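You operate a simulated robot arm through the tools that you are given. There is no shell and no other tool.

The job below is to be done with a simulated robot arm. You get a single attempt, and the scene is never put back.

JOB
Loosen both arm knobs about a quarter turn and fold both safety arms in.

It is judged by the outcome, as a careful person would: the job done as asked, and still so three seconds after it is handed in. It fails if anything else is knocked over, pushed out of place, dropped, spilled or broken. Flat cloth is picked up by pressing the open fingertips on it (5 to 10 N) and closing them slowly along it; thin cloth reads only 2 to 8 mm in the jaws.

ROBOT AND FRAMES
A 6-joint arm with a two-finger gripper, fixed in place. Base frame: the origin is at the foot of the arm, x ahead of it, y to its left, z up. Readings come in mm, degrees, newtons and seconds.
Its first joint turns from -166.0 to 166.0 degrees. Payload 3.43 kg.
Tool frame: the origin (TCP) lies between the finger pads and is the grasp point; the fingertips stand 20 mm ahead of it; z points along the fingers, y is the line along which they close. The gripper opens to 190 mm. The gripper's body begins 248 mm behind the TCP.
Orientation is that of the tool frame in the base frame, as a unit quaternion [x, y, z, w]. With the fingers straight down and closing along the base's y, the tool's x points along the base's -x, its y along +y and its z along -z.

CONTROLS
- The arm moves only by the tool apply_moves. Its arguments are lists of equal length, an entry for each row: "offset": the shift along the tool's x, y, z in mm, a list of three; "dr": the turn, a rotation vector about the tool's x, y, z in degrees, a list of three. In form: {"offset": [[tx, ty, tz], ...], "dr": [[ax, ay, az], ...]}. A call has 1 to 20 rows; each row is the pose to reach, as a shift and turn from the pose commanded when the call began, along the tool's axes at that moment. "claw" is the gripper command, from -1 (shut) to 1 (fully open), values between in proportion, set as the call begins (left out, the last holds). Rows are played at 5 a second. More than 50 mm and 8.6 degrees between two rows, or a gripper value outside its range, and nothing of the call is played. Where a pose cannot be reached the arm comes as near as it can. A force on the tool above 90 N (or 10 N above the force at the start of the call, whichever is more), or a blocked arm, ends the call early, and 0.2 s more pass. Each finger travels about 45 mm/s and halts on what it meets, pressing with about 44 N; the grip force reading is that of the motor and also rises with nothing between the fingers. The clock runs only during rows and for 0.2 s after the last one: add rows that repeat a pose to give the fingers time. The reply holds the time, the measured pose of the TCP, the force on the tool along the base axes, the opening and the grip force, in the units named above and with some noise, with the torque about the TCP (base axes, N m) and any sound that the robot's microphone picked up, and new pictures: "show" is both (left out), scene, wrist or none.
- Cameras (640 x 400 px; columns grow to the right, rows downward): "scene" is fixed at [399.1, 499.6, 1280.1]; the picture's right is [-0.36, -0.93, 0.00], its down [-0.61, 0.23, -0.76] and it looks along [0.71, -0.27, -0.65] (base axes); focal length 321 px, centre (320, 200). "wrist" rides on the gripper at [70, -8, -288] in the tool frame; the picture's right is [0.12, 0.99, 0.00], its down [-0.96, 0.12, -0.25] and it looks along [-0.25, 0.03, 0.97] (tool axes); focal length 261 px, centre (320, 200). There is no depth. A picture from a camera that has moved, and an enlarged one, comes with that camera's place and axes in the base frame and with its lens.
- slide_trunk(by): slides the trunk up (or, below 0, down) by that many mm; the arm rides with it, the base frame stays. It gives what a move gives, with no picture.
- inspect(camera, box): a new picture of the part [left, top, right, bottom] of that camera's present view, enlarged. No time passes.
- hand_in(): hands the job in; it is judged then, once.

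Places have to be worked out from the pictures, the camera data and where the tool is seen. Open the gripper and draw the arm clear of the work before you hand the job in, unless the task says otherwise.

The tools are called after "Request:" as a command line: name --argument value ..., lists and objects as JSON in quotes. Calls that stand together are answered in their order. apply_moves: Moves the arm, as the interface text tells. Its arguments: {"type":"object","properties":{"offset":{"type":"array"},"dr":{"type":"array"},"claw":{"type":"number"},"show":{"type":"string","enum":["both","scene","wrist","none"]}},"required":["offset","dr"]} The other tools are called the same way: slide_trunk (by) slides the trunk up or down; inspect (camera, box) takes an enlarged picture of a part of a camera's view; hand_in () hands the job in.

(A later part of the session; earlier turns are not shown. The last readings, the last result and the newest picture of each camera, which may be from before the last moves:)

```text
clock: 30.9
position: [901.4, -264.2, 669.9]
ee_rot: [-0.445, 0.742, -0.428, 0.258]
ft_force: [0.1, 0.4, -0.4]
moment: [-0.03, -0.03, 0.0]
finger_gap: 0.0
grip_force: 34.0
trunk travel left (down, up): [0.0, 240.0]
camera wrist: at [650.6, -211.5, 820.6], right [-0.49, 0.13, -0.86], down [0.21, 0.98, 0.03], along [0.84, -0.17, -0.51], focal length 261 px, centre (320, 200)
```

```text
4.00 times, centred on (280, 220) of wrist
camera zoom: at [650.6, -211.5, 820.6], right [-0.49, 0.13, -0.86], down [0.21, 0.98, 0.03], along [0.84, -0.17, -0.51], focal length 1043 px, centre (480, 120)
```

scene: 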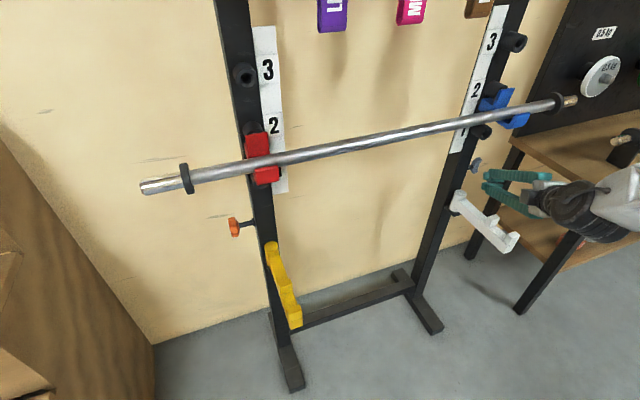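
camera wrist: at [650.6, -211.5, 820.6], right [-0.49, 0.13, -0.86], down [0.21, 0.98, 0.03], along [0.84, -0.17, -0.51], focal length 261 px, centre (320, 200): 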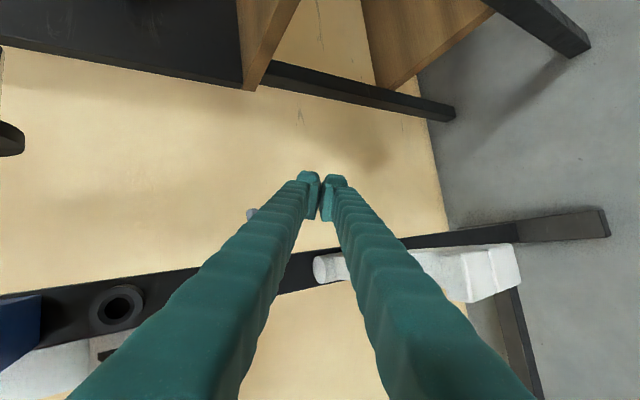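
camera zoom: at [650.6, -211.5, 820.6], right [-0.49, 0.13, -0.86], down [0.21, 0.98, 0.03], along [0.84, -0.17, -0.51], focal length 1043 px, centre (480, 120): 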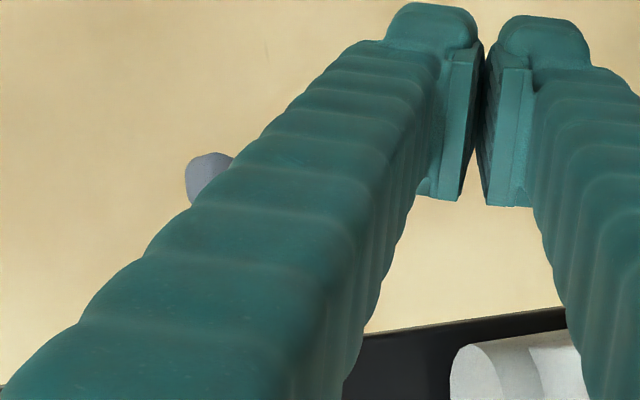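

The wing sits at ~22° now; when I eased *down* before retreating I likely dragged the ear back by friction. I'll push again a bit deeper at this height and then retreat straight back in -x.

Request:
apply_moves --offset '[[-18.8, -17.7, 30.6], [-28.1, -26.5, 45.9], [-32.8, -30.9, 53.6], [-35.6, -33.6, 58.2], [-37.5, -35.3, 61.2], [-39.4, -37.1, 64.3], [-41.3, -38.9, 67.4], [-41.3, -38.9, 67.4]]' --dr '[[0, 0, 0], [0, 0, 0], [0, 0, 0], [0, 0, 0], [0, 0, 0], [0, 0, 0], [0, 0, 0], [0, 0, 0]]' --show "none"

Request:
inspect --camera "scene" --box '[440, 130, 540, 200]'

```text
clock: 32.6
position: [985.2, -267.0, 665.6]
ee_rot: [-0.445, 0.745, -0.427, 0.256]
ft_force: [-66.9, -6.1, -29.1]
moment: [-0.07, -1.56, 0.58]
finger_gap: 0.0
grip_force: 34.2
trunk travel left (down, up): [0.0, 240.0]
```

```text
5.71 times, centred on (490, 165) of scene
camera zoom: at [399.1, 499.6, 1280.1], right [-0.36, -0.93, 0.0], down [-0.61, 0.23, -0.76], along [0.71, -0.27, -0.65], focal length 1835 px, centre (-651, 400)
```

zoom: 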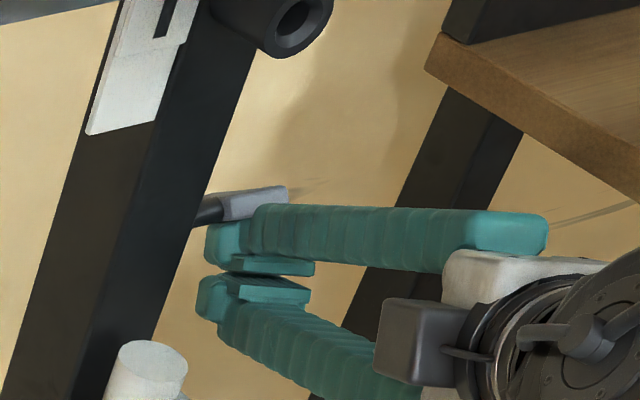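

Force reached ~70 N, so the finger is likely wedging against the near ear too. I'll back straight out in -x now and look.

Request:
apply_moves --offset '[[4.7, 4.4, -7.7], [11.7, 11, -19], [23.5, 22, -38], [37.5, 35, -61]]' --dr '[[0, 0, 0], [0, 0, 0], [0, 0, 0], [0, 0, 0]]' --show "none"

Request:
inspect --camera "scene" --box '[456, 145, 504, 175]'

```text
clock: 33.6
position: [908.2, -265.7, 670.2]
ee_rot: [-0.445, 0.743, -0.428, 0.258]
ft_force: [-0.1, -0.4, 0.0]
moment: [-0.07, -0.08, -0.05]
finger_gap: 0.0
grip_force: 34.4
trunk travel left (down, up): [0.0, 240.0]
```

```text
13.33 times, centred on (480, 160) of scene
camera zoom: at [399.1, 499.6, 1280.1], right [-0.36, -0.93, 0.0], down [-0.61, 0.23, -0.76], along [0.71, -0.27, -0.65], focal length 4282 px, centre (-1813, 733)
```

zoom: 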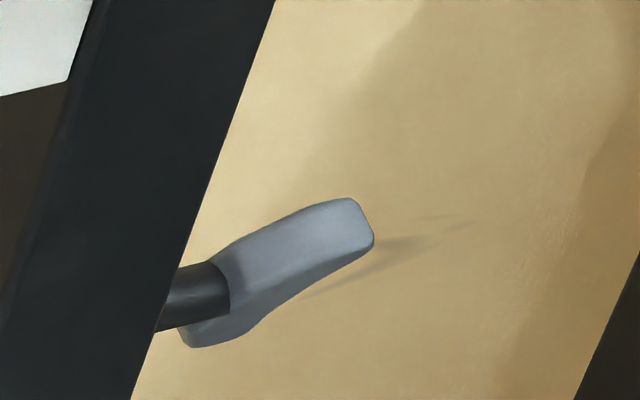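

It improved to about 28° of turn. Next phase: come in above with a flatter pitch (10°) and press the near ear down from above, which turns it the same way and separates cleanly. First, raise and flatten the tool.

Request:
apply_moves --offset '[[1, -26, -18], [2.5, -52, -35], [3.8, -78, -53]]' --dr '[[6.7, 0, 0], [13.4, 0, 0], [20, 0, 0]]'

Request:
inspect --camera "wrist" --box '[160, 100, 400, 250]'

```text
clock: 34.5
position: [902.4, -267.2, 763.7]
ee_rot: [-0.393, 0.656, -0.552, 0.333]
ft_force: [0.2, -0.1, 0.2]
moment: [0.02, 0.02, 0.0]
finger_gap: 0.0
grip_force: 34.2
trunk travel left (down, up): [0.0, 240.0]
camera wrist: at [619.3, -197.0, 821.1], right [-0.2, -0.02, -0.98], down [0.22, 0.97, -0.07], along [0.95, -0.23, -0.19], focal length 261 px, centre (320, 200)
```

scene: 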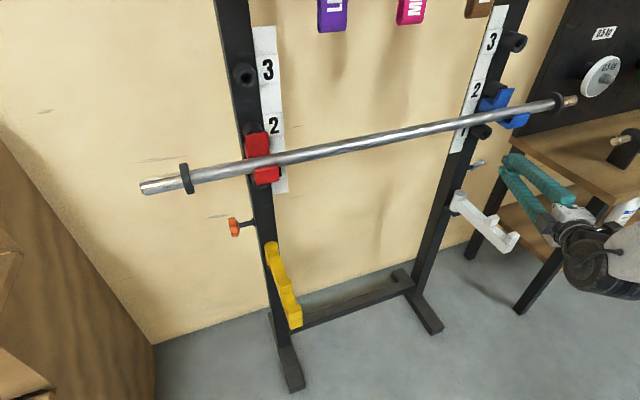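
wrist: 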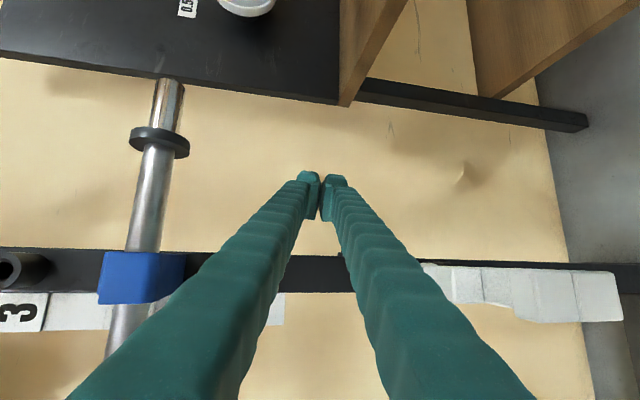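

```text
2.67 times, centred on (280, 175) of wrist
camera zoom: at [619.3, -197.0, 821.1], right [-0.2, -0.02, -0.98], down [0.22, 0.97, -0.07], along [0.95, -0.23, -0.19], focal length 695 px, centre (427, 267)
```

zoom: 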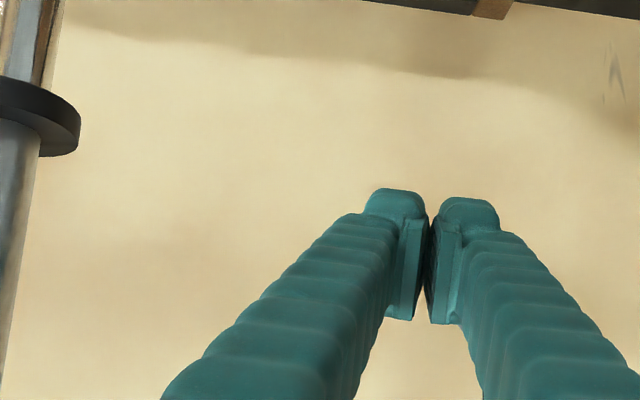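

Check the wing's present state in the scene camera before going forward.

Request:
inspect --camera "scene" --box '[440, 120, 552, 190]'

```text
5.71 times, centred on (496, 155) of scene
camera zoom: at [399.1, 499.6, 1280.1], right [-0.36, -0.93, 0.0], down [-0.61, 0.23, -0.76], along [0.71, -0.27, -0.65], focal length 1835 px, centre (-686, 457)
```

zoom: 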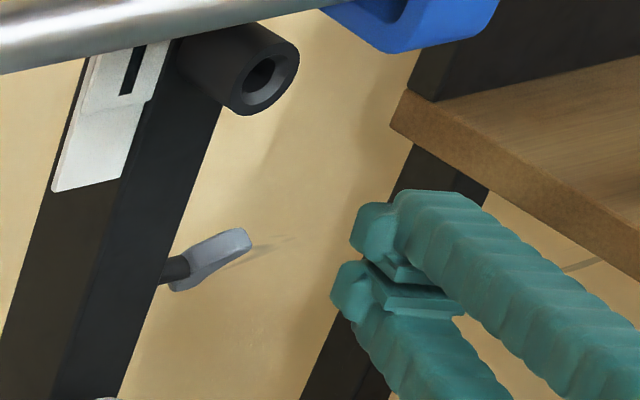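

The wing is at ~28°, and my fingertips are clear of the peg tube. I'll move forward to sit just above the wing's upper (near) ear.

Request:
apply_moves --offset '[[-15, -7, 27], [-30, -13, 54], [-44.2, -17.9, 81.2]]' --dr '[[0, 0, 0], [0, 0, 0], [0, 0, 0]]' --show "wrist"

Request:
inspect --camera "scene" --box '[440, 120, 552, 190]'

```text
clock: 35.2
position: [996.5, -267.6, 770.3]
ee_rot: [-0.394, 0.657, -0.551, 0.332]
ft_force: [0.4, -0.4, 1.5]
moment: [0.03, 0.09, 0.0]
finger_gap: 0.0
grip_force: 34.8
trunk travel left (down, up): [0.0, 240.0]
camera wrist: at [714.5, -197.5, 827.6], right [-0.21, -0.02, -0.98], down [0.22, 0.97, -0.07], along [0.95, -0.23, -0.2], focal length 261 px, centre (320, 200)
```

wrist: 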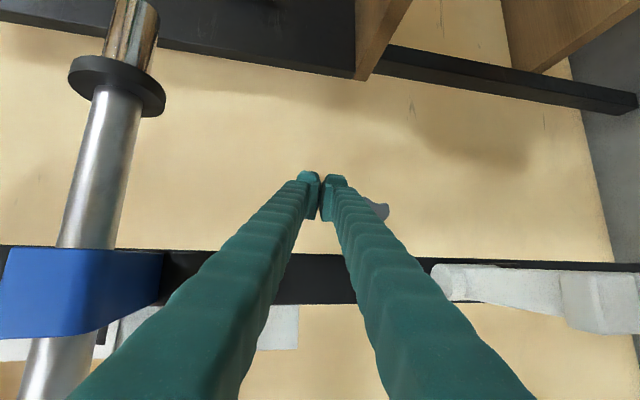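

```text
5.71 times, centred on (496, 155) of scene
camera zoom: at [399.1, 499.6, 1280.1], right [-0.36, -0.93, 0.0], down [-0.61, 0.23, -0.76], along [0.71, -0.27, -0.65], focal length 1835 px, centre (-686, 457)
```

zoom: 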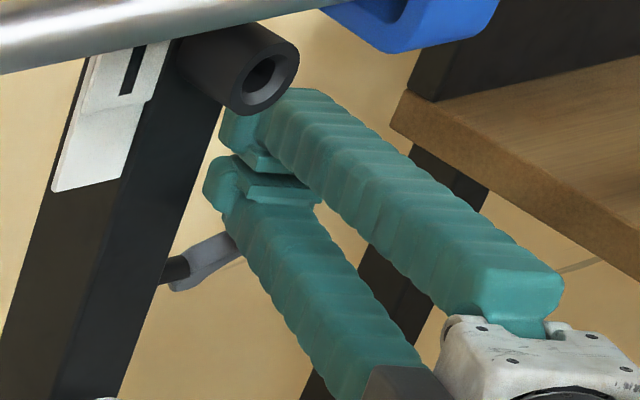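

Tip is just above the near ear. Now press down and slightly back in small steps so the ear swings down toward horizontal.

Request:
apply_moves --offset '[[1.6, 12.3, -1.0], [2.8, 16.7, -2.5], [4, 21, -4], [5.2, 23.3, -5.9], [6.3, 25.7, -7.7], [7.5, 27.5, -9.6], [8.7, 29.3, -11.5]]' --dr '[[0, 0, 0], [0, 0, 0], [0, 0, 0], [0, 0, 0], [0, 0, 0], [0, 0, 0], [0, 0, 0]]' --show "wrist"

Request:
inspect --camera "scene" --box '[440, 120, 552, 190]'

```text
clock: 36.9
position: [976.8, -265.7, 742.2]
ee_rot: [-0.394, 0.656, -0.551, 0.332]
ft_force: [0.3, 0.4, 0.7]
moment: [-0.01, -0.02, 0.0]
finger_gap: 0.0
grip_force: 34.1
trunk travel left (down, up): [0.0, 240.0]
camera wrist: at [695.5, -195.9, 799.7], right [-0.21, -0.02, -0.98], down [0.22, 0.97, -0.07], along [0.95, -0.23, -0.2], focal length 261 px, centre (320, 200)
```

wrist: 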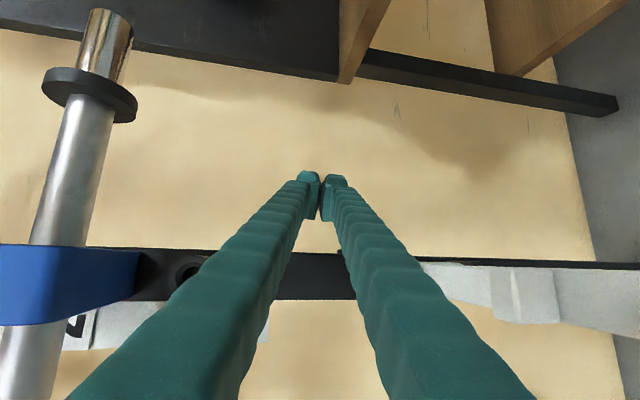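

```text
5.71 times, centred on (496, 155) of scene
camera zoom: at [399.1, 499.6, 1280.1], right [-0.36, -0.93, 0.0], down [-0.61, 0.23, -0.76], along [0.71, -0.27, -0.65], focal length 1835 px, centre (-686, 457)
```

zoom: 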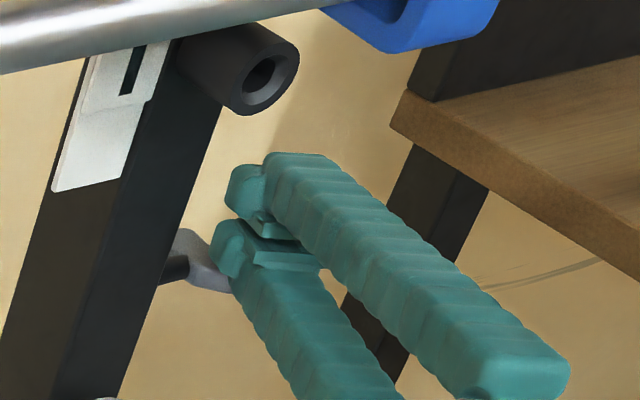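

The wing has swung: far ear now visible at upper-left and near ear low, with no residual force. I'll lift clear and check the angle.

Request:
apply_moves --offset '[[0, -15, -2.5], [0, -30, -5], [19, -24, -40], [38, -18, -75]]' --dr '[[0, 0, 0], [0, 0, 0], [0, 0, 0], [0, 0, 0]]' --show "none"

Request:
inspect --camera "scene" --box '[456, 145, 504, 175]'

Request:
inspect --camera "wrist" --box '[240, 130, 480, 280]'

```text
clock: 37.9
position: [899.3, -268.3, 774.8]
ee_rot: [-0.393, 0.657, -0.552, 0.331]
ft_force: [-0.4, 0.0, -0.2]
moment: [-0.06, -0.07, 0.0]
finger_gap: 0.1
grip_force: 34.8
trunk travel left (down, up): [0.0, 240.0]
```

```text
13.33 times, centred on (480, 160) of scene
camera zoom: at [399.1, 499.6, 1280.1], right [-0.36, -0.93, 0.0], down [-0.61, 0.23, -0.76], along [0.71, -0.27, -0.65], focal length 4282 px, centre (-1813, 733)
```

zoom: 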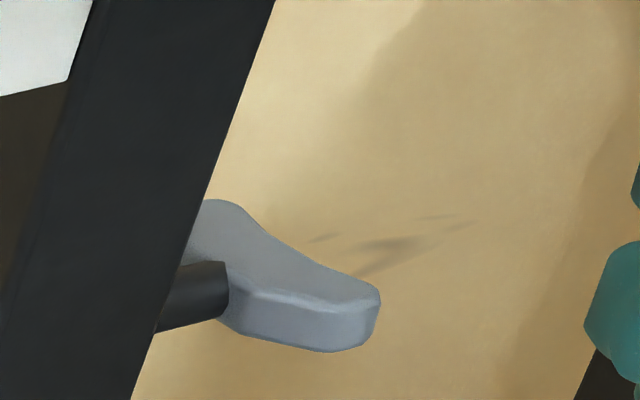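

```text
2.67 times, centred on (360, 205) of wrist
camera zoom: at [616.6, -197.2, 831.8], right [-0.21, -0.02, -0.98], down [0.22, 0.97, -0.07], along [0.95, -0.23, -0.2], focal length 695 px, centre (213, 187)
```

zoom: 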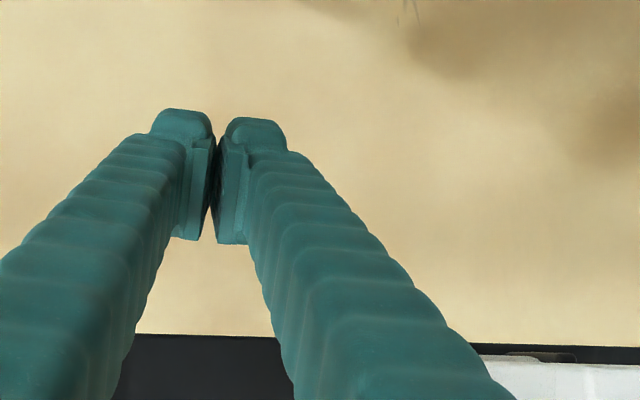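

The wing is now at ~88° – a quarter turn loosened. Next the white arm: I'll pitch the tool steeper (45°, yaw -35°) and position outboard of the white arm's tip to push it inward.

Request:
apply_moves --offset '[[13, 5.5, -15], [26, 11, -30], [39.5, 16.6, -44], [52.7, 22, -59], [65.9, 27.7, -74]]' --dr '[[-7, 1.3, 0.6], [-14, 2.6, 1.2], [-21.1, 3.8, 1.9], [-28.2, 5.1, 2.5], [-35.2, 6.4, 3.1]]'

Request:
inspect --camera "scene" --box '[420, 130, 580, 260]'

```text
clock: 39.2
position: [814.6, -305.1, 783.8]
ee_rot: [-0.466, 0.779, -0.386, 0.165]
ft_force: [-0.1, 0.8, 0.2]
moment: [-0.01, 0.01, 0.0]
finger_gap: 0.0
grip_force: 34.2
trunk travel left (down, up): [0.0, 240.0]
stopped in row 5: the arm was blocked; the commanded pose is now the measured one
camera wrist: at [607.0, -239.2, 983.5], right [-0.65, 0.16, -0.74], down [0.27, 0.96, -0.03], along [0.71, -0.22, -0.67], focal length 261 px, centre (320, 200)
```

scene: 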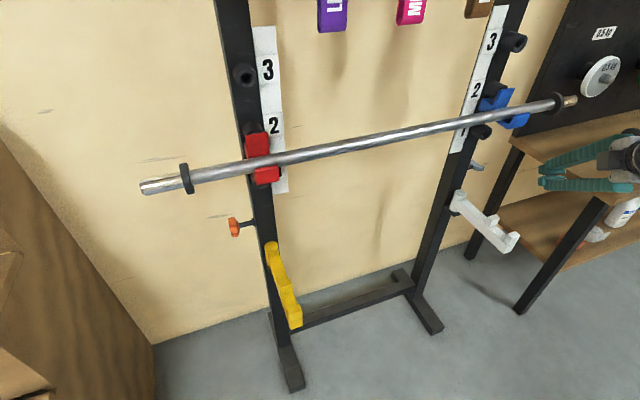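
wrist: 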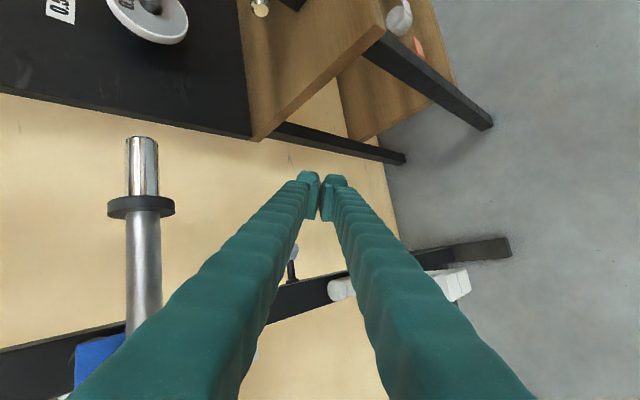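

```text
3.08 times, centred on (500, 195) of scene
camera zoom: at [399.1, 499.6, 1280.1], right [-0.36, -0.93, 0.0], down [-0.61, 0.23, -0.76], along [0.71, -0.27, -0.65], focal length 988 px, centre (-234, 215)
```

zoom: 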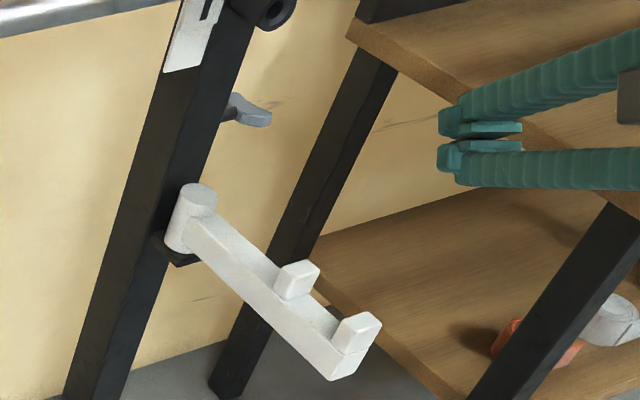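

The arm reported being blocked near this high pose (limits, not contact – no force). Lower poses worked before, so I'll descend beside the white arm's outer side in small steps.

Request:
apply_moves --offset '[[-6, 22, 11.6], [-12, 44, 23.2], [-18.5, 66, 34.8], [-25, 88, 46.4], [-30.9, 110.4, 58]]' --dr '[[0, 0, 0], [0, 0, 0], [0, 0, 0], [0, 0, 0], [0, 0, 0]]'

Request:
inspect --camera "scene" --box '[420, 130, 580, 260]'

```text
clock: 40.5
position: [801.6, -274.4, 659.6]
ee_rot: [-0.466, 0.778, -0.386, 0.166]
ft_force: [0.1, -0.1, -0.2]
moment: [0.02, 0.02, 0.02]
finger_gap: 0.1
grip_force: 34.2
trunk travel left (down, up): [0.0, 240.0]
camera wrist: at [592.8, -207.9, 859.7], right [-0.65, 0.16, -0.74], down [0.27, 0.96, -0.03], along [0.71, -0.22, -0.67], focal length 261 px, centre (320, 200)
```

scene: 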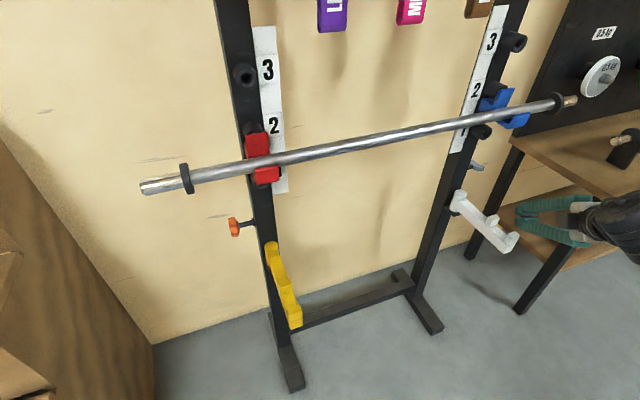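
wrist: 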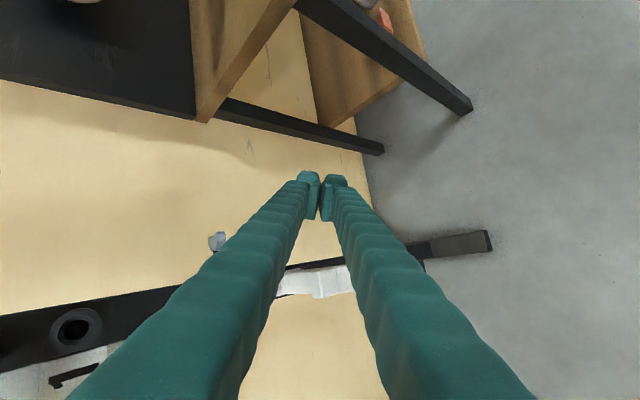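

```text
3.08 times, centred on (500, 195) of scene
camera zoom: at [399.1, 499.6, 1280.1], right [-0.36, -0.93, 0.0], down [-0.61, 0.23, -0.76], along [0.71, -0.27, -0.65], focal length 988 px, centre (-234, 215)
```

zoom: 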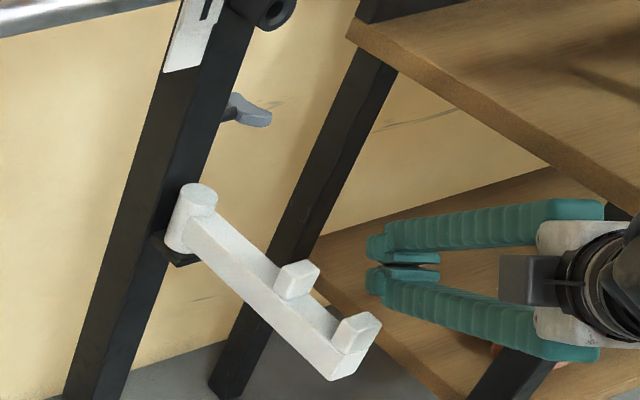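

Positioned outboard of the white arm. I'll drop to arm height (z≈632) and sweep inward (+y) about 126 mm, watching force.

Request:
apply_moves --offset '[[-1.5, 10.5, 9], [-2.9, 21.1, 18.1], [-29, 28.5, 5.3], [-43.8, 32.8, -2.1], [-59.6, 37, -9.5], [-77.4, 41.5, -17.5], [-95.6, 45.6, -25.2], [-114, 50.7, -34]]' --dr '[[0, 0, 0], [0, 0, 0], [0, 0, 0], [0, 0, 0], [0, 0, 0], [0, 0, 0], [0, 0, 0], [0, 0, 0]]'

Request:
inspect --camera "scene" --box '[420, 130, 580, 260]'

```text
clock: 42.2
position: [809.3, -148.6, 631.2]
ee_rot: [-0.466, 0.779, -0.386, 0.165]
ft_force: [-0.1, 1.3, 0.4]
moment: [-0.01, 0.01, 0.04]
finger_gap: 0.3
grip_force: 34.2
trunk travel left (down, up): [0.0, 240.0]
camera wrist: at [600.5, -83.8, 830.7], right [-0.66, 0.16, -0.74], down [0.27, 0.96, -0.03], along [0.71, -0.22, -0.67], focal length 261 px, centre (320, 200)
```

scene: 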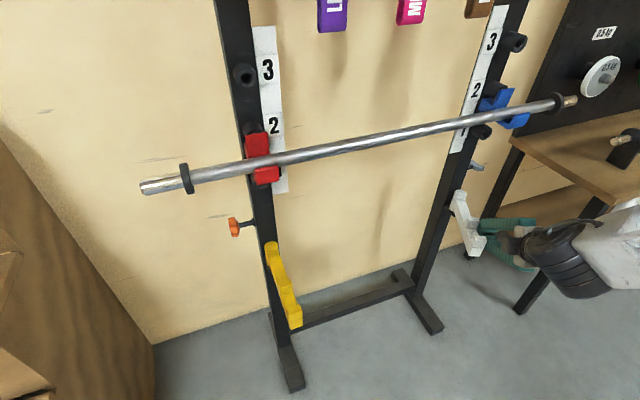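
wrist: 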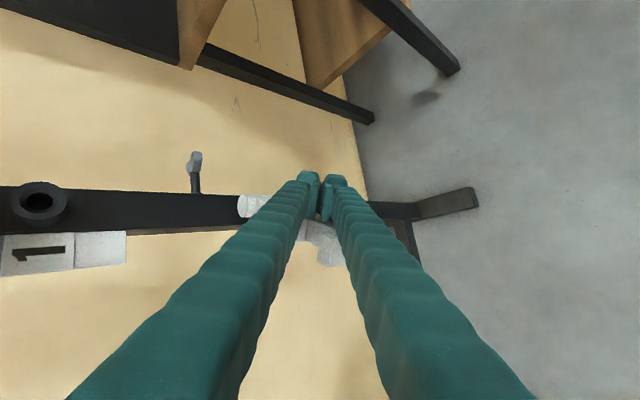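

```text
3.08 times, centred on (500, 195) of scene
camera zoom: at [399.1, 499.6, 1280.1], right [-0.36, -0.93, 0.0], down [-0.61, 0.23, -0.76], along [0.71, -0.27, -0.65], focal length 988 px, centre (-234, 215)
```

zoom: 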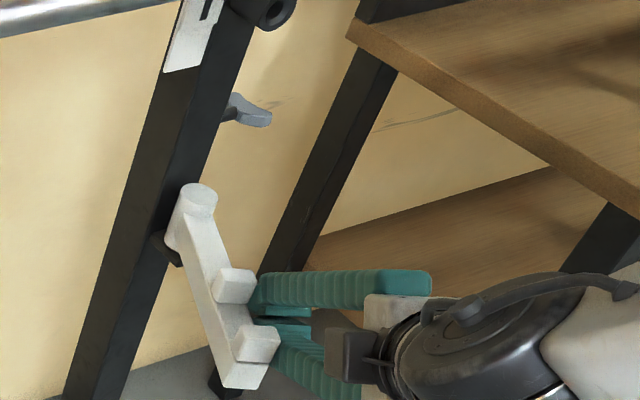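

The arm swings freely (~30° so far). I continue along the arc to bring it to about 90°, across the front of the rack.

Request:
apply_moves --offset '[[-25.4, 1.9, -6.3], [-50.8, 3.8, -12.5], [-76.3, 5.7, -18.8], [-91.2, -0.3, -14.2], [-105.1, -6.4, -9.1], [-118.7, -13.6, -3.1], [-128.9, -20.3, 3.3], [-136.2, -26.4, 9.1]]' --dr '[[0, 0, 0], [0, 0, 0], [0, 0, 0], [0, 0, 0], [0, 0, 0], [0, 0, 0], [0, 0, 0], [0, 0, 0]]'

Request:
inspect --camera "scene" --box '[380, 130, 540, 260]'

```text
clock: 44.0
position: [900.2, -43.6, 631.1]
ee_rot: [-0.465, 0.779, -0.386, 0.165]
ft_force: [0.1, -0.1, -0.4]
moment: [0.0, -0.02, 0.0]
finger_gap: 0.0
grip_force: 34.7
trunk travel left (down, up): [0.0, 240.0]
camera wrist: at [691.1, 21.6, 831.4], right [-0.65, 0.16, -0.74], down [0.27, 0.96, -0.03], along [0.71, -0.22, -0.67], focal length 261 px, centre (320, 200)
```

scene: 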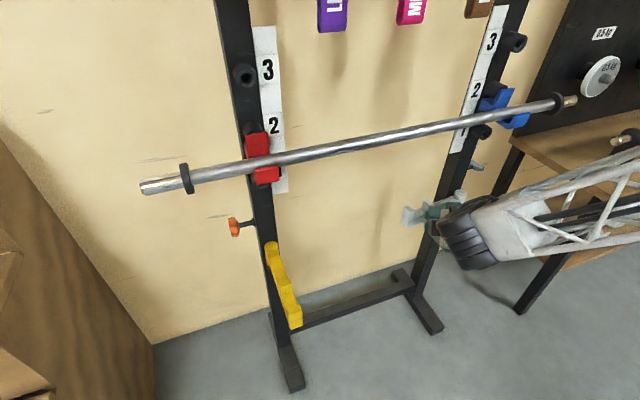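
wrist: 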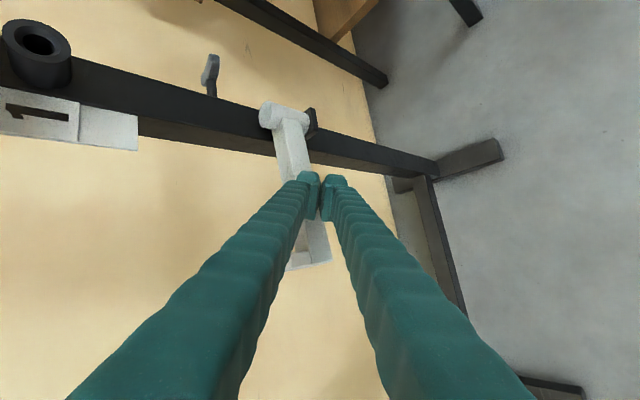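

```text
3.08 times, centred on (460, 195) of scene
camera zoom: at [399.1, 499.6, 1280.1], right [-0.36, -0.93, 0.0], down [-0.61, 0.23, -0.76], along [0.71, -0.27, -0.65], focal length 988 px, centre (-111, 215)
```

zoom: 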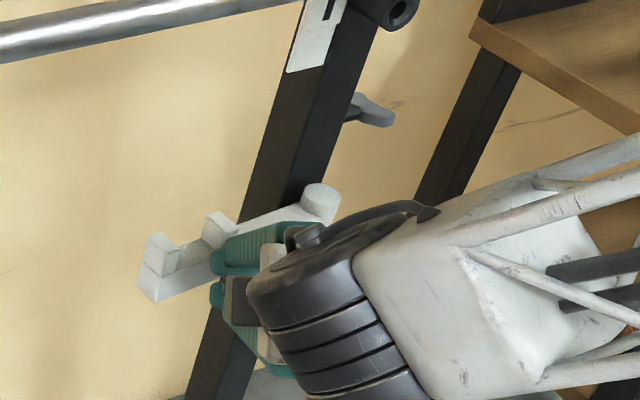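

The white arm is now across the front at roughly 85°. I'll push a little further in small steps to find whether there's a stop near 90°.

Request:
apply_moves --offset '[[-2, -2.4, 2.5], [-4.1, -4.8, 4.9], [-6.1, -7.2, 7.4], [-6.1, -7.2, 7.4]]' --dr '[[0, 0, 0], [0, 0, 0], [0, 0, 0], [0, 0, 0]]' --show "wrist"

Request:
inspect --camera "scene" --box '[380, 130, 540, 260]'

```text
clock: 45.0
position: [910.6, -45.6, 631.3]
ee_rot: [-0.466, 0.779, -0.386, 0.164]
ft_force: [-1.9, 0.3, -1.5]
moment: [0.0, 0.01, 0.07]
finger_gap: 0.0
grip_force: 35.1
trunk travel left (down, up): [0.0, 240.0]
camera wrist: at [702.0, 21.1, 830.5], right [-0.66, 0.16, -0.74], down [0.27, 0.96, -0.03], along [0.71, -0.22, -0.67], focal length 261 px, centre (320, 200)
```

wrist: 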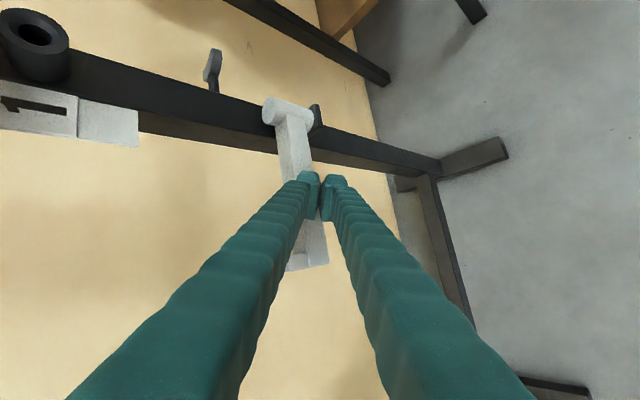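

```text
3.08 times, centred on (460, 195) of scene
camera zoom: at [399.1, 499.6, 1280.1], right [-0.36, -0.93, 0.0], down [-0.61, 0.23, -0.76], along [0.71, -0.27, -0.65], focal length 988 px, centre (-111, 215)
```

zoom: 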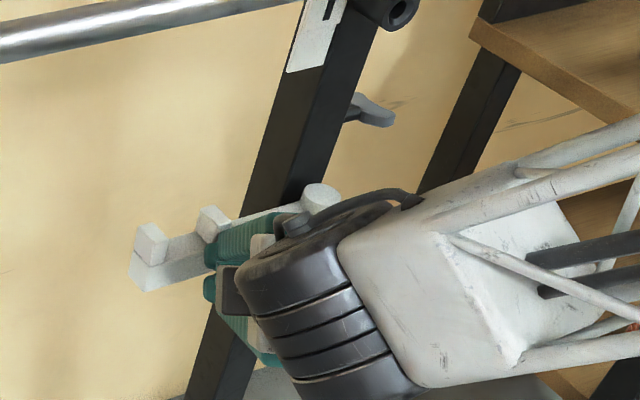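

Still moving freely with ~2 N; I'll nudge another ~12 mm to square it to about 90°.

Request:
apply_moves --offset '[[-2, -2.4, 2.5], [-4.1, -4.8, 4.9], [-6.1, -7.2, 7.4], [-6.1, -7.2, 7.4]]' --dr '[[0, 0, 0], [0, 0, 0], [0, 0, 0], [0, 0, 0]]' --show "none"

Request:
inspect --camera "scene" --box '[380, 130, 540, 260]'

Request:
inspect --camera "wrist" --box '[160, 40, 480, 280]'

```text
clock: 45.7
position: [912.7, -44.9, 630.6]
ee_rot: [-0.466, 0.78, -0.385, 0.163]
ft_force: [-64.8, 27.2, 25.0]
moment: [-0.36, -1.86, 1.0]
finger_gap: 0.2
grip_force: 33.9
trunk travel left (down, up): [0.0, 240.0]
stopped in row 3: the force on the tool passed its limit at 102 N (the readings are from after the stop); the commanded pose is now the measured one
```

```text
3.08 times, centred on (460, 195) of scene
camera zoom: at [399.1, 499.6, 1280.1], right [-0.36, -0.93, 0.0], down [-0.61, 0.23, -0.76], along [0.71, -0.27, -0.65], focal length 988 px, centre (-111, 215)
```

zoom: 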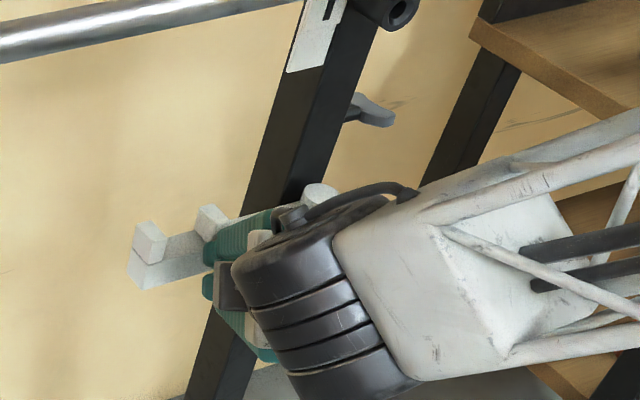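

```text
1.67 times, centred on (320, 160) of wrist
camera zoom: at [705.6, 21.0, 831.0], right [-0.66, 0.17, -0.74], down [0.27, 0.96, -0.03], along [0.7, -0.22, -0.68], focal length 434 px, centre (320, 267)
```

zoom: 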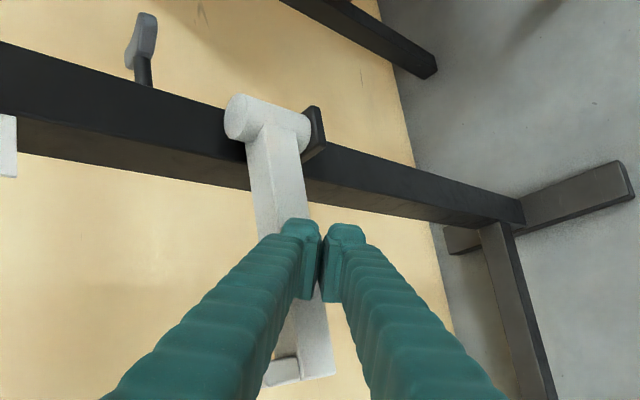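

Hit the hard stop (~90°): the white arm is fully folded in. I back off straight toward -x so as not to drag it.

Request:
apply_moves --offset '[[7.7, 9, -9.3], [20, 24, -25], [36, 42, -43], [51, 60, -62]]' --dr '[[0, 0, 0], [0, 0, 0], [0, 0, 0], [0, 0, 0]]'

Request:
inspect --camera "scene" --box '[380, 130, 540, 260]'

```text
clock: 46.7
position: [814.3, -46.7, 629.3]
ee_rot: [-0.465, 0.78, -0.385, 0.162]
ft_force: [0.0, 0.0, -0.1]
moment: [-0.04, 0.01, -0.01]
finger_gap: 0.1
grip_force: 34.9
trunk travel left (down, up): [0.0, 240.0]
camera wrist: at [607.3, 20.6, 830.6], right [-0.66, 0.17, -0.73], down [0.27, 0.96, -0.03], along [0.7, -0.22, -0.68], focal length 261 px, centre (320, 200)
```

scene: 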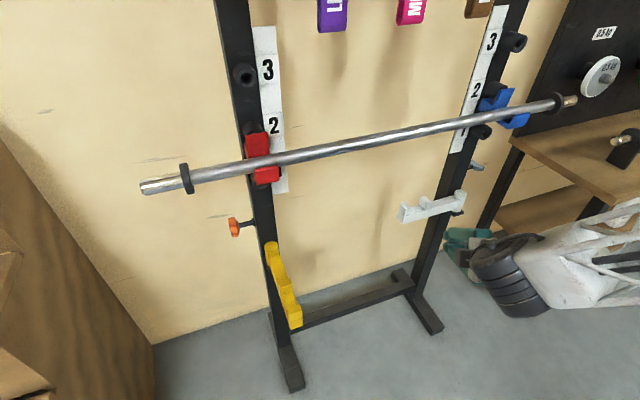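
wrist: 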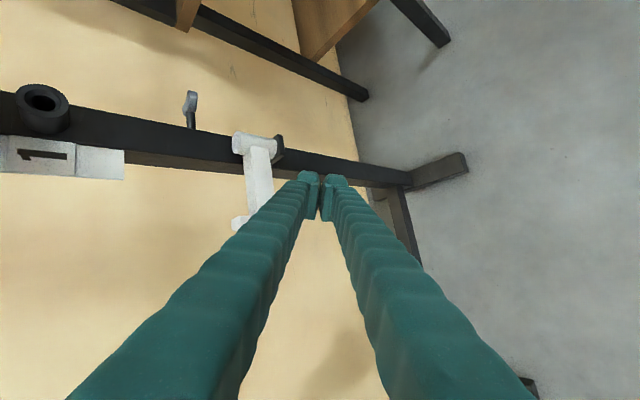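

```text
3.08 times, centred on (460, 195) of scene
camera zoom: at [399.1, 499.6, 1280.1], right [-0.36, -0.93, 0.0], down [-0.61, 0.23, -0.76], along [0.71, -0.27, -0.65], focal length 988 px, centre (-111, 215)
```

zoom: 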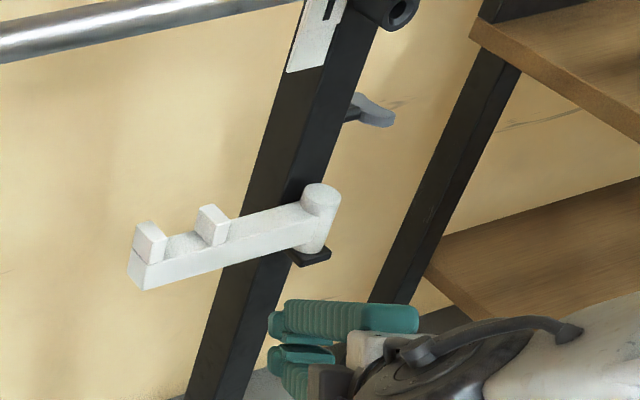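

White arm is folded in cleanly and the grey wing stays turned. Now I cross to the left side, squaring the tool to point straight at the rack (pitch 20° down, jaws closing vertically).

Request:
apply_moves --offset '[[-37.6, 3.8, -27.2], [-75.3, 7.6, -54.3], [-112.9, 11.4, -81.5], [-150.6, 15.1, -108.7], [-188.2, 18.9, -135.8], [-225.9, 22.7, -163], [-263.5, 26.5, -190.2], [-301.1, 30.3, -217.3], [-338.8, 34.1, -244.5], [-376.4, 37.8, -271.7], [-414.1, 41.6, -298.8], [-451.7, 45.4, -326]]' --dr '[[1.8, -2.5, -0.9], [3.7, -5, -1.8], [5.5, -7.5, -2.7], [7.3, -10, -3.6], [9.2, -12.5, -4.5], [11, -15, -5.4], [12.8, -17.5, -6.3], [14.7, -20, -7.2], [16.5, -22.5, -8.1], [18.3, -25, -9], [20.2, -27.5, -9.9], [22, -30, -10.8]]'

```text
clock: 49.3
position: [819.2, 499.5, 758.7]
ee_rot: [0.58, -0.578, 0.406, -0.406]
ft_force: [0.0, 0.0, -0.1]
moment: [0.06, 0.07, 0.06]
finger_gap: 0.0
grip_force: 34.2
trunk travel left (down, up): [0.0, 240.0]
camera wrist: at [551.3, 428.0, 865.6], right [-0.34, -0.12, -0.93], down [-0.27, 0.96, -0.03], along [0.9, 0.25, -0.36], focal length 261 px, centre (320, 200)
```

scene: 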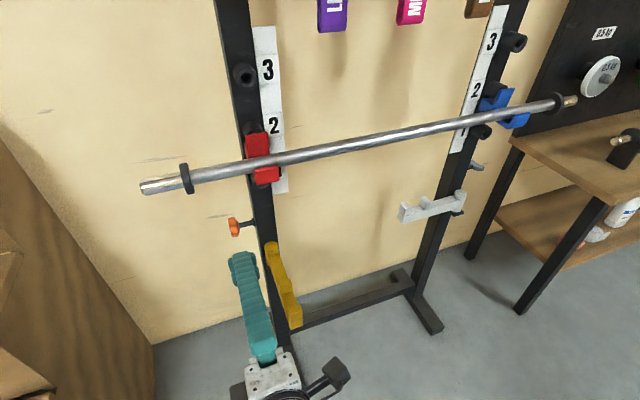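
wrist: 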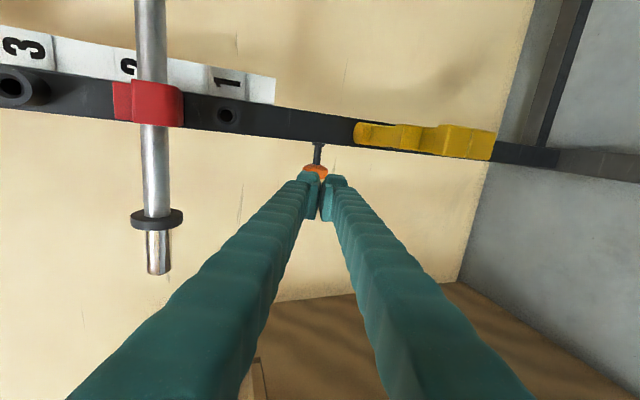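

Reached precisely, and the orange knob lies dead ahead. I'll open the jaws partially and zoom in to locate the knob accurately.

Request:
apply_moves --offset '[[0, 0, 0], [0, 0, 0], [0, 0, 0], [0, 0, 0], [0, 0, 0]]' --dr '[[0, 0, 0], [0, 0, 0], [0, 0, 0], [0, 0, 0], [0, 0, 0]]' --claw -0.1

Request:
inspect --camera "wrist" --box '[260, 125, 380, 200]'

Request:
inspect --camera "scene" --box '[210, 200, 290, 250]'

```text
clock: 50.5
position: [819.8, 499.3, 759.5]
ee_rot: [0.58, -0.578, 0.406, -0.406]
ft_force: [-1.4, -0.1, -0.6]
moment: [-0.01, 0.0, -0.02]
finger_gap: 85.7
grip_force: 0.1
trunk travel left (down, up): [0.0, 240.0]
camera wrist: at [551.3, 428.0, 865.2], right [-0.34, -0.12, -0.93], down [-0.27, 0.96, -0.03], along [0.9, 0.25, -0.36], focal length 261 px, centre (320, 200)
```

scene: 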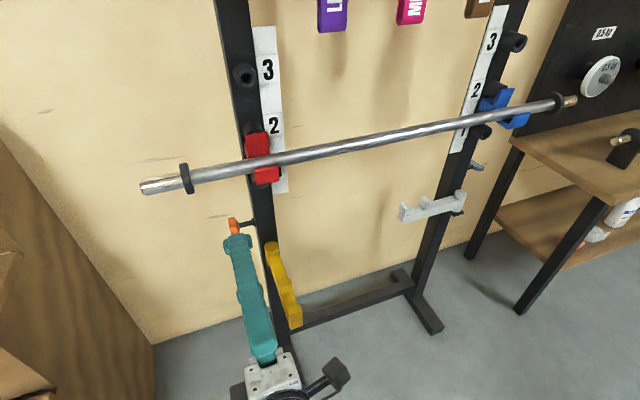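
wrist: 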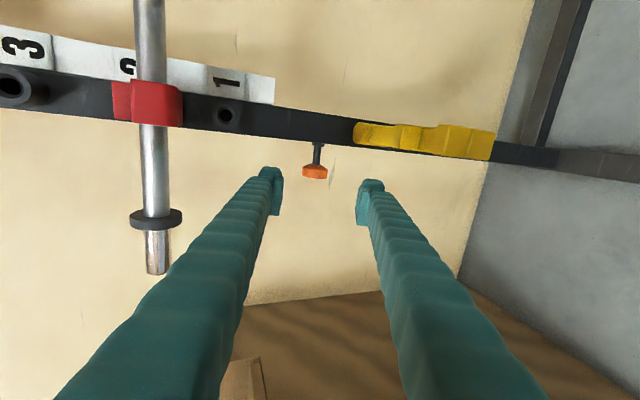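

```text
5.33 times, centred on (320, 162) of wrist
camera zoom: at [551.3, 428.0, 865.2], right [-0.34, -0.12, -0.93], down [-0.27, 0.96, -0.03], along [0.9, 0.25, -0.36], focal length 1390 px, centre (320, 400)
```

zoom: 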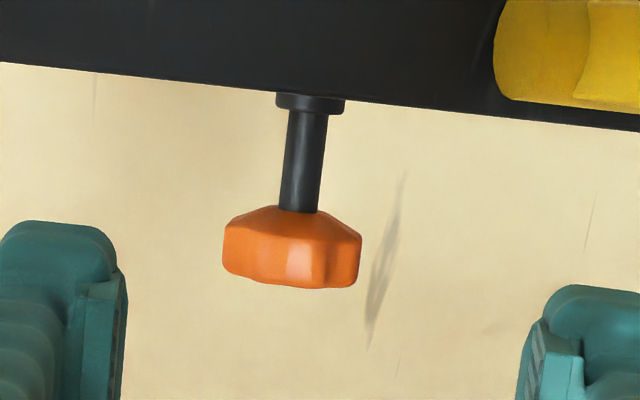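

```text
8.00 times, centred on (250, 225) of scene
camera zoom: at [399.1, 499.6, 1280.1], right [-0.36, -0.93, 0.0], down [-0.61, 0.23, -0.76], along [0.71, -0.27, -0.65], focal length 2569 px, centre (880, 0)
```

zoom: 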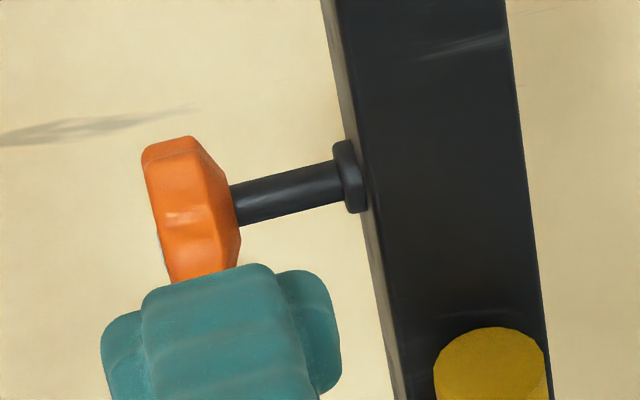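

The knob is at about [1012,499,699], roughly 48 mm across, and the jaws (86 mm open) will straddle it. I'll approach to x≈925 and flatten to horizontal pitch.

Request:
apply_moves --offset '[[0, 5.2, 30], [0, 10.3, 60], [0, 15.5, 90], [0, 20.6, 119]]' --dr '[[5, 0, 0], [10, 0, 0], [15, 0, 0], [20, 0, 0]]'

```text
clock: 51.5
position: [924.1, 495.5, 699.6]
ee_rot: [-0.5, 0.499, -0.501, 0.501]
ft_force: [-0.7, -0.6, 0.8]
moment: [0.01, 0.36, 0.09]
finger_gap: 85.6
grip_force: 0.0
trunk travel left (down, up): [0.0, 240.0]
camera wrist: at [637.0, 423.4, 706.8], right [0.0, -0.12, -0.99], down [-0.25, 0.96, -0.12], along [0.97, 0.25, -0.03], focal length 261 px, centre (320, 200)
```

scene: 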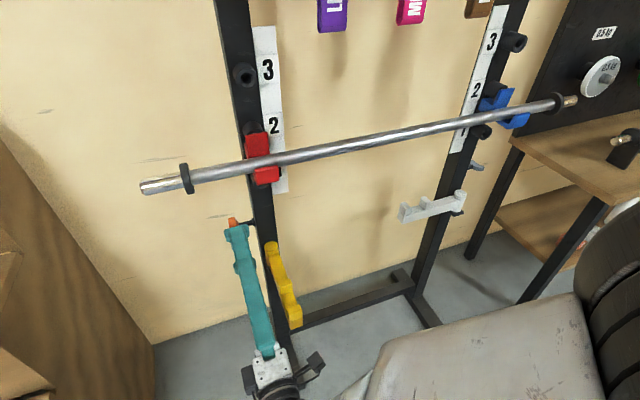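
wrist: 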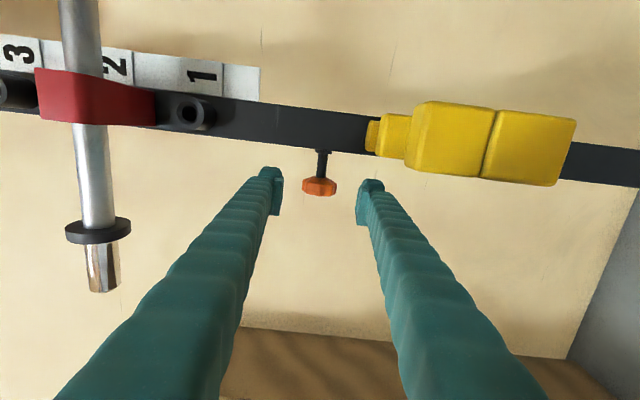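

Horizontal pose reached; the knob projects to y≈502, z≈698. I'll shift 6 mm outboard and pitch up about 12° to gain turning range.

Request:
apply_moves --offset '[[-3, 0, 0], [-6, 0, 0]]' --dr '[[6, 0, 0], [12, 0, 0]]' --show "none"

```text
clock: 52.1
position: [925.8, 500.9, 698.7]
ee_rot: [-0.444, 0.444, -0.55, 0.55]
ft_force: [-1.4, -0.6, 1.7]
moment: [-0.03, 0.27, 0.05]
finger_gap: 85.7
grip_force: 0.0
trunk travel left (down, up): [0.0, 240.0]
```

Reachable, but when advanced, the camera would come too close to the yellow arm's tip at that up-pitch; I'll use strokes from about -3° to +33° instead. Now advance onto the knob.

Request:
apply_moves --offset '[[0, 0, 0], [0, 0, 0], [0, 6, 28], [0, 12, 56], [0, 17.6, 84]]' --dr '[[-4.5, 0, 0], [-9, 0, 0], [-9, 0, 0], [-9, 0, 0], [-9, 0, 0]]'

Request:
inspect --camera "scene" --box '[200, 190, 296, 250]'

```text
clock: 53.3
position: [1012.9, 505.0, 700.8]
ee_rot: [-0.487, 0.486, -0.513, 0.514]
ft_force: [-0.3, -0.3, -0.7]
moment: [0.0, 0.04, -0.06]
finger_gap: 85.7
grip_force: 0.2
trunk travel left (down, up): [0.0, 240.0]
camera wrist: at [724.8, 433.0, 692.1], right [0.05, -0.12, -0.99], down [-0.24, 0.96, -0.13], along [0.97, 0.25, 0.02], focal length 261 px, centre (320, 200)
```

scene: 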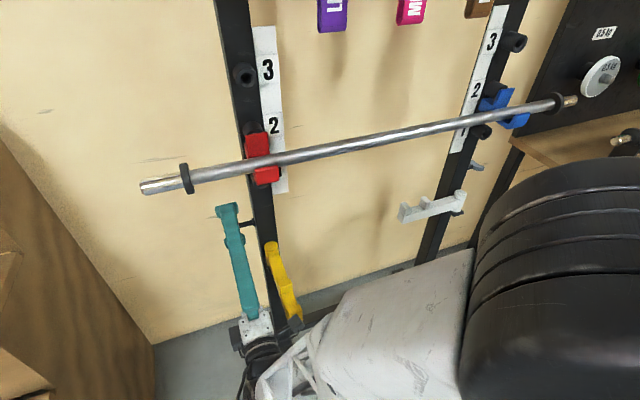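
wrist: 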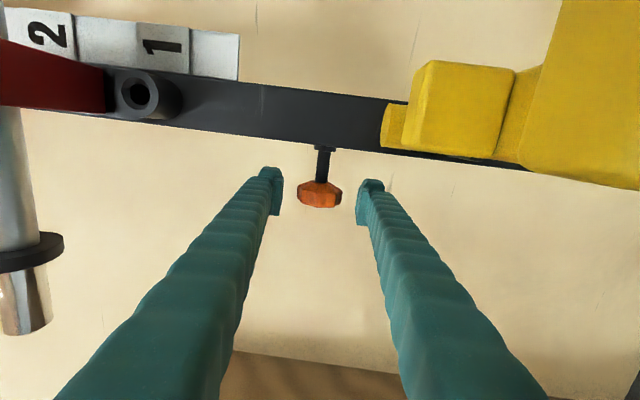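

```text
6.67 times, centred on (248, 220) of scene
camera zoom: at [399.1, 499.6, 1280.1], right [-0.36, -0.93, 0.0], down [-0.61, 0.23, -0.76], along [0.71, -0.27, -0.65], focal length 2141 px, centre (800, 67)
```

zoom: 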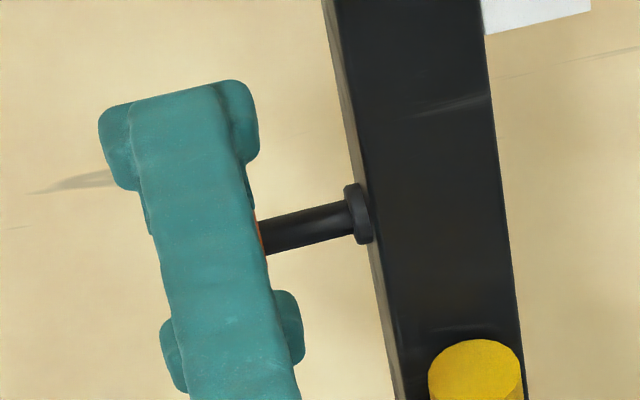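

The knob is centred between the pads at TCP depth. Close the jaws on it.

Request:
apply_moves --offset '[[0, 0, 0], [0, 0, 0], [0, 0, 0], [0, 0, 0]]' --dr '[[0, 0, 0], [0, 0, 0], [0, 0, 0], [0, 0, 0]]' --claw -1 --show "wrist"

```text
clock: 54.3
position: [1012.9, 503.6, 700.4]
ee_rot: [0.487, -0.485, 0.514, -0.514]
ft_force: [4.5, 1.7, 10.8]
moment: [-0.02, 0.06, 0.01]
finger_gap: 46.7
grip_force: 44.4
trunk travel left (down, up): [0.0, 240.0]
camera wrist: at [724.9, 433.0, 692.8], right [0.05, -0.12, -0.99], down [-0.24, 0.96, -0.13], along [0.97, 0.25, 0.02], focal length 261 px, centre (320, 200)
```

wrist: 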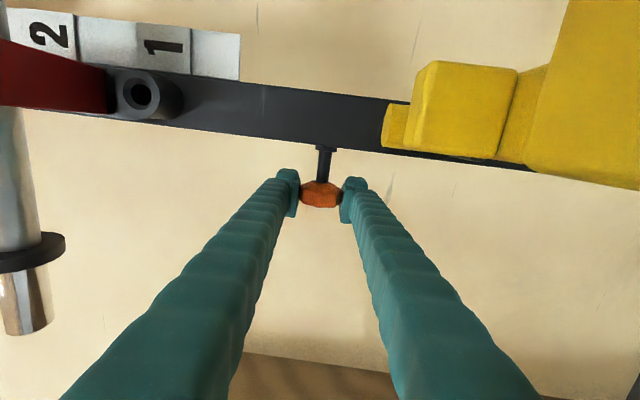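

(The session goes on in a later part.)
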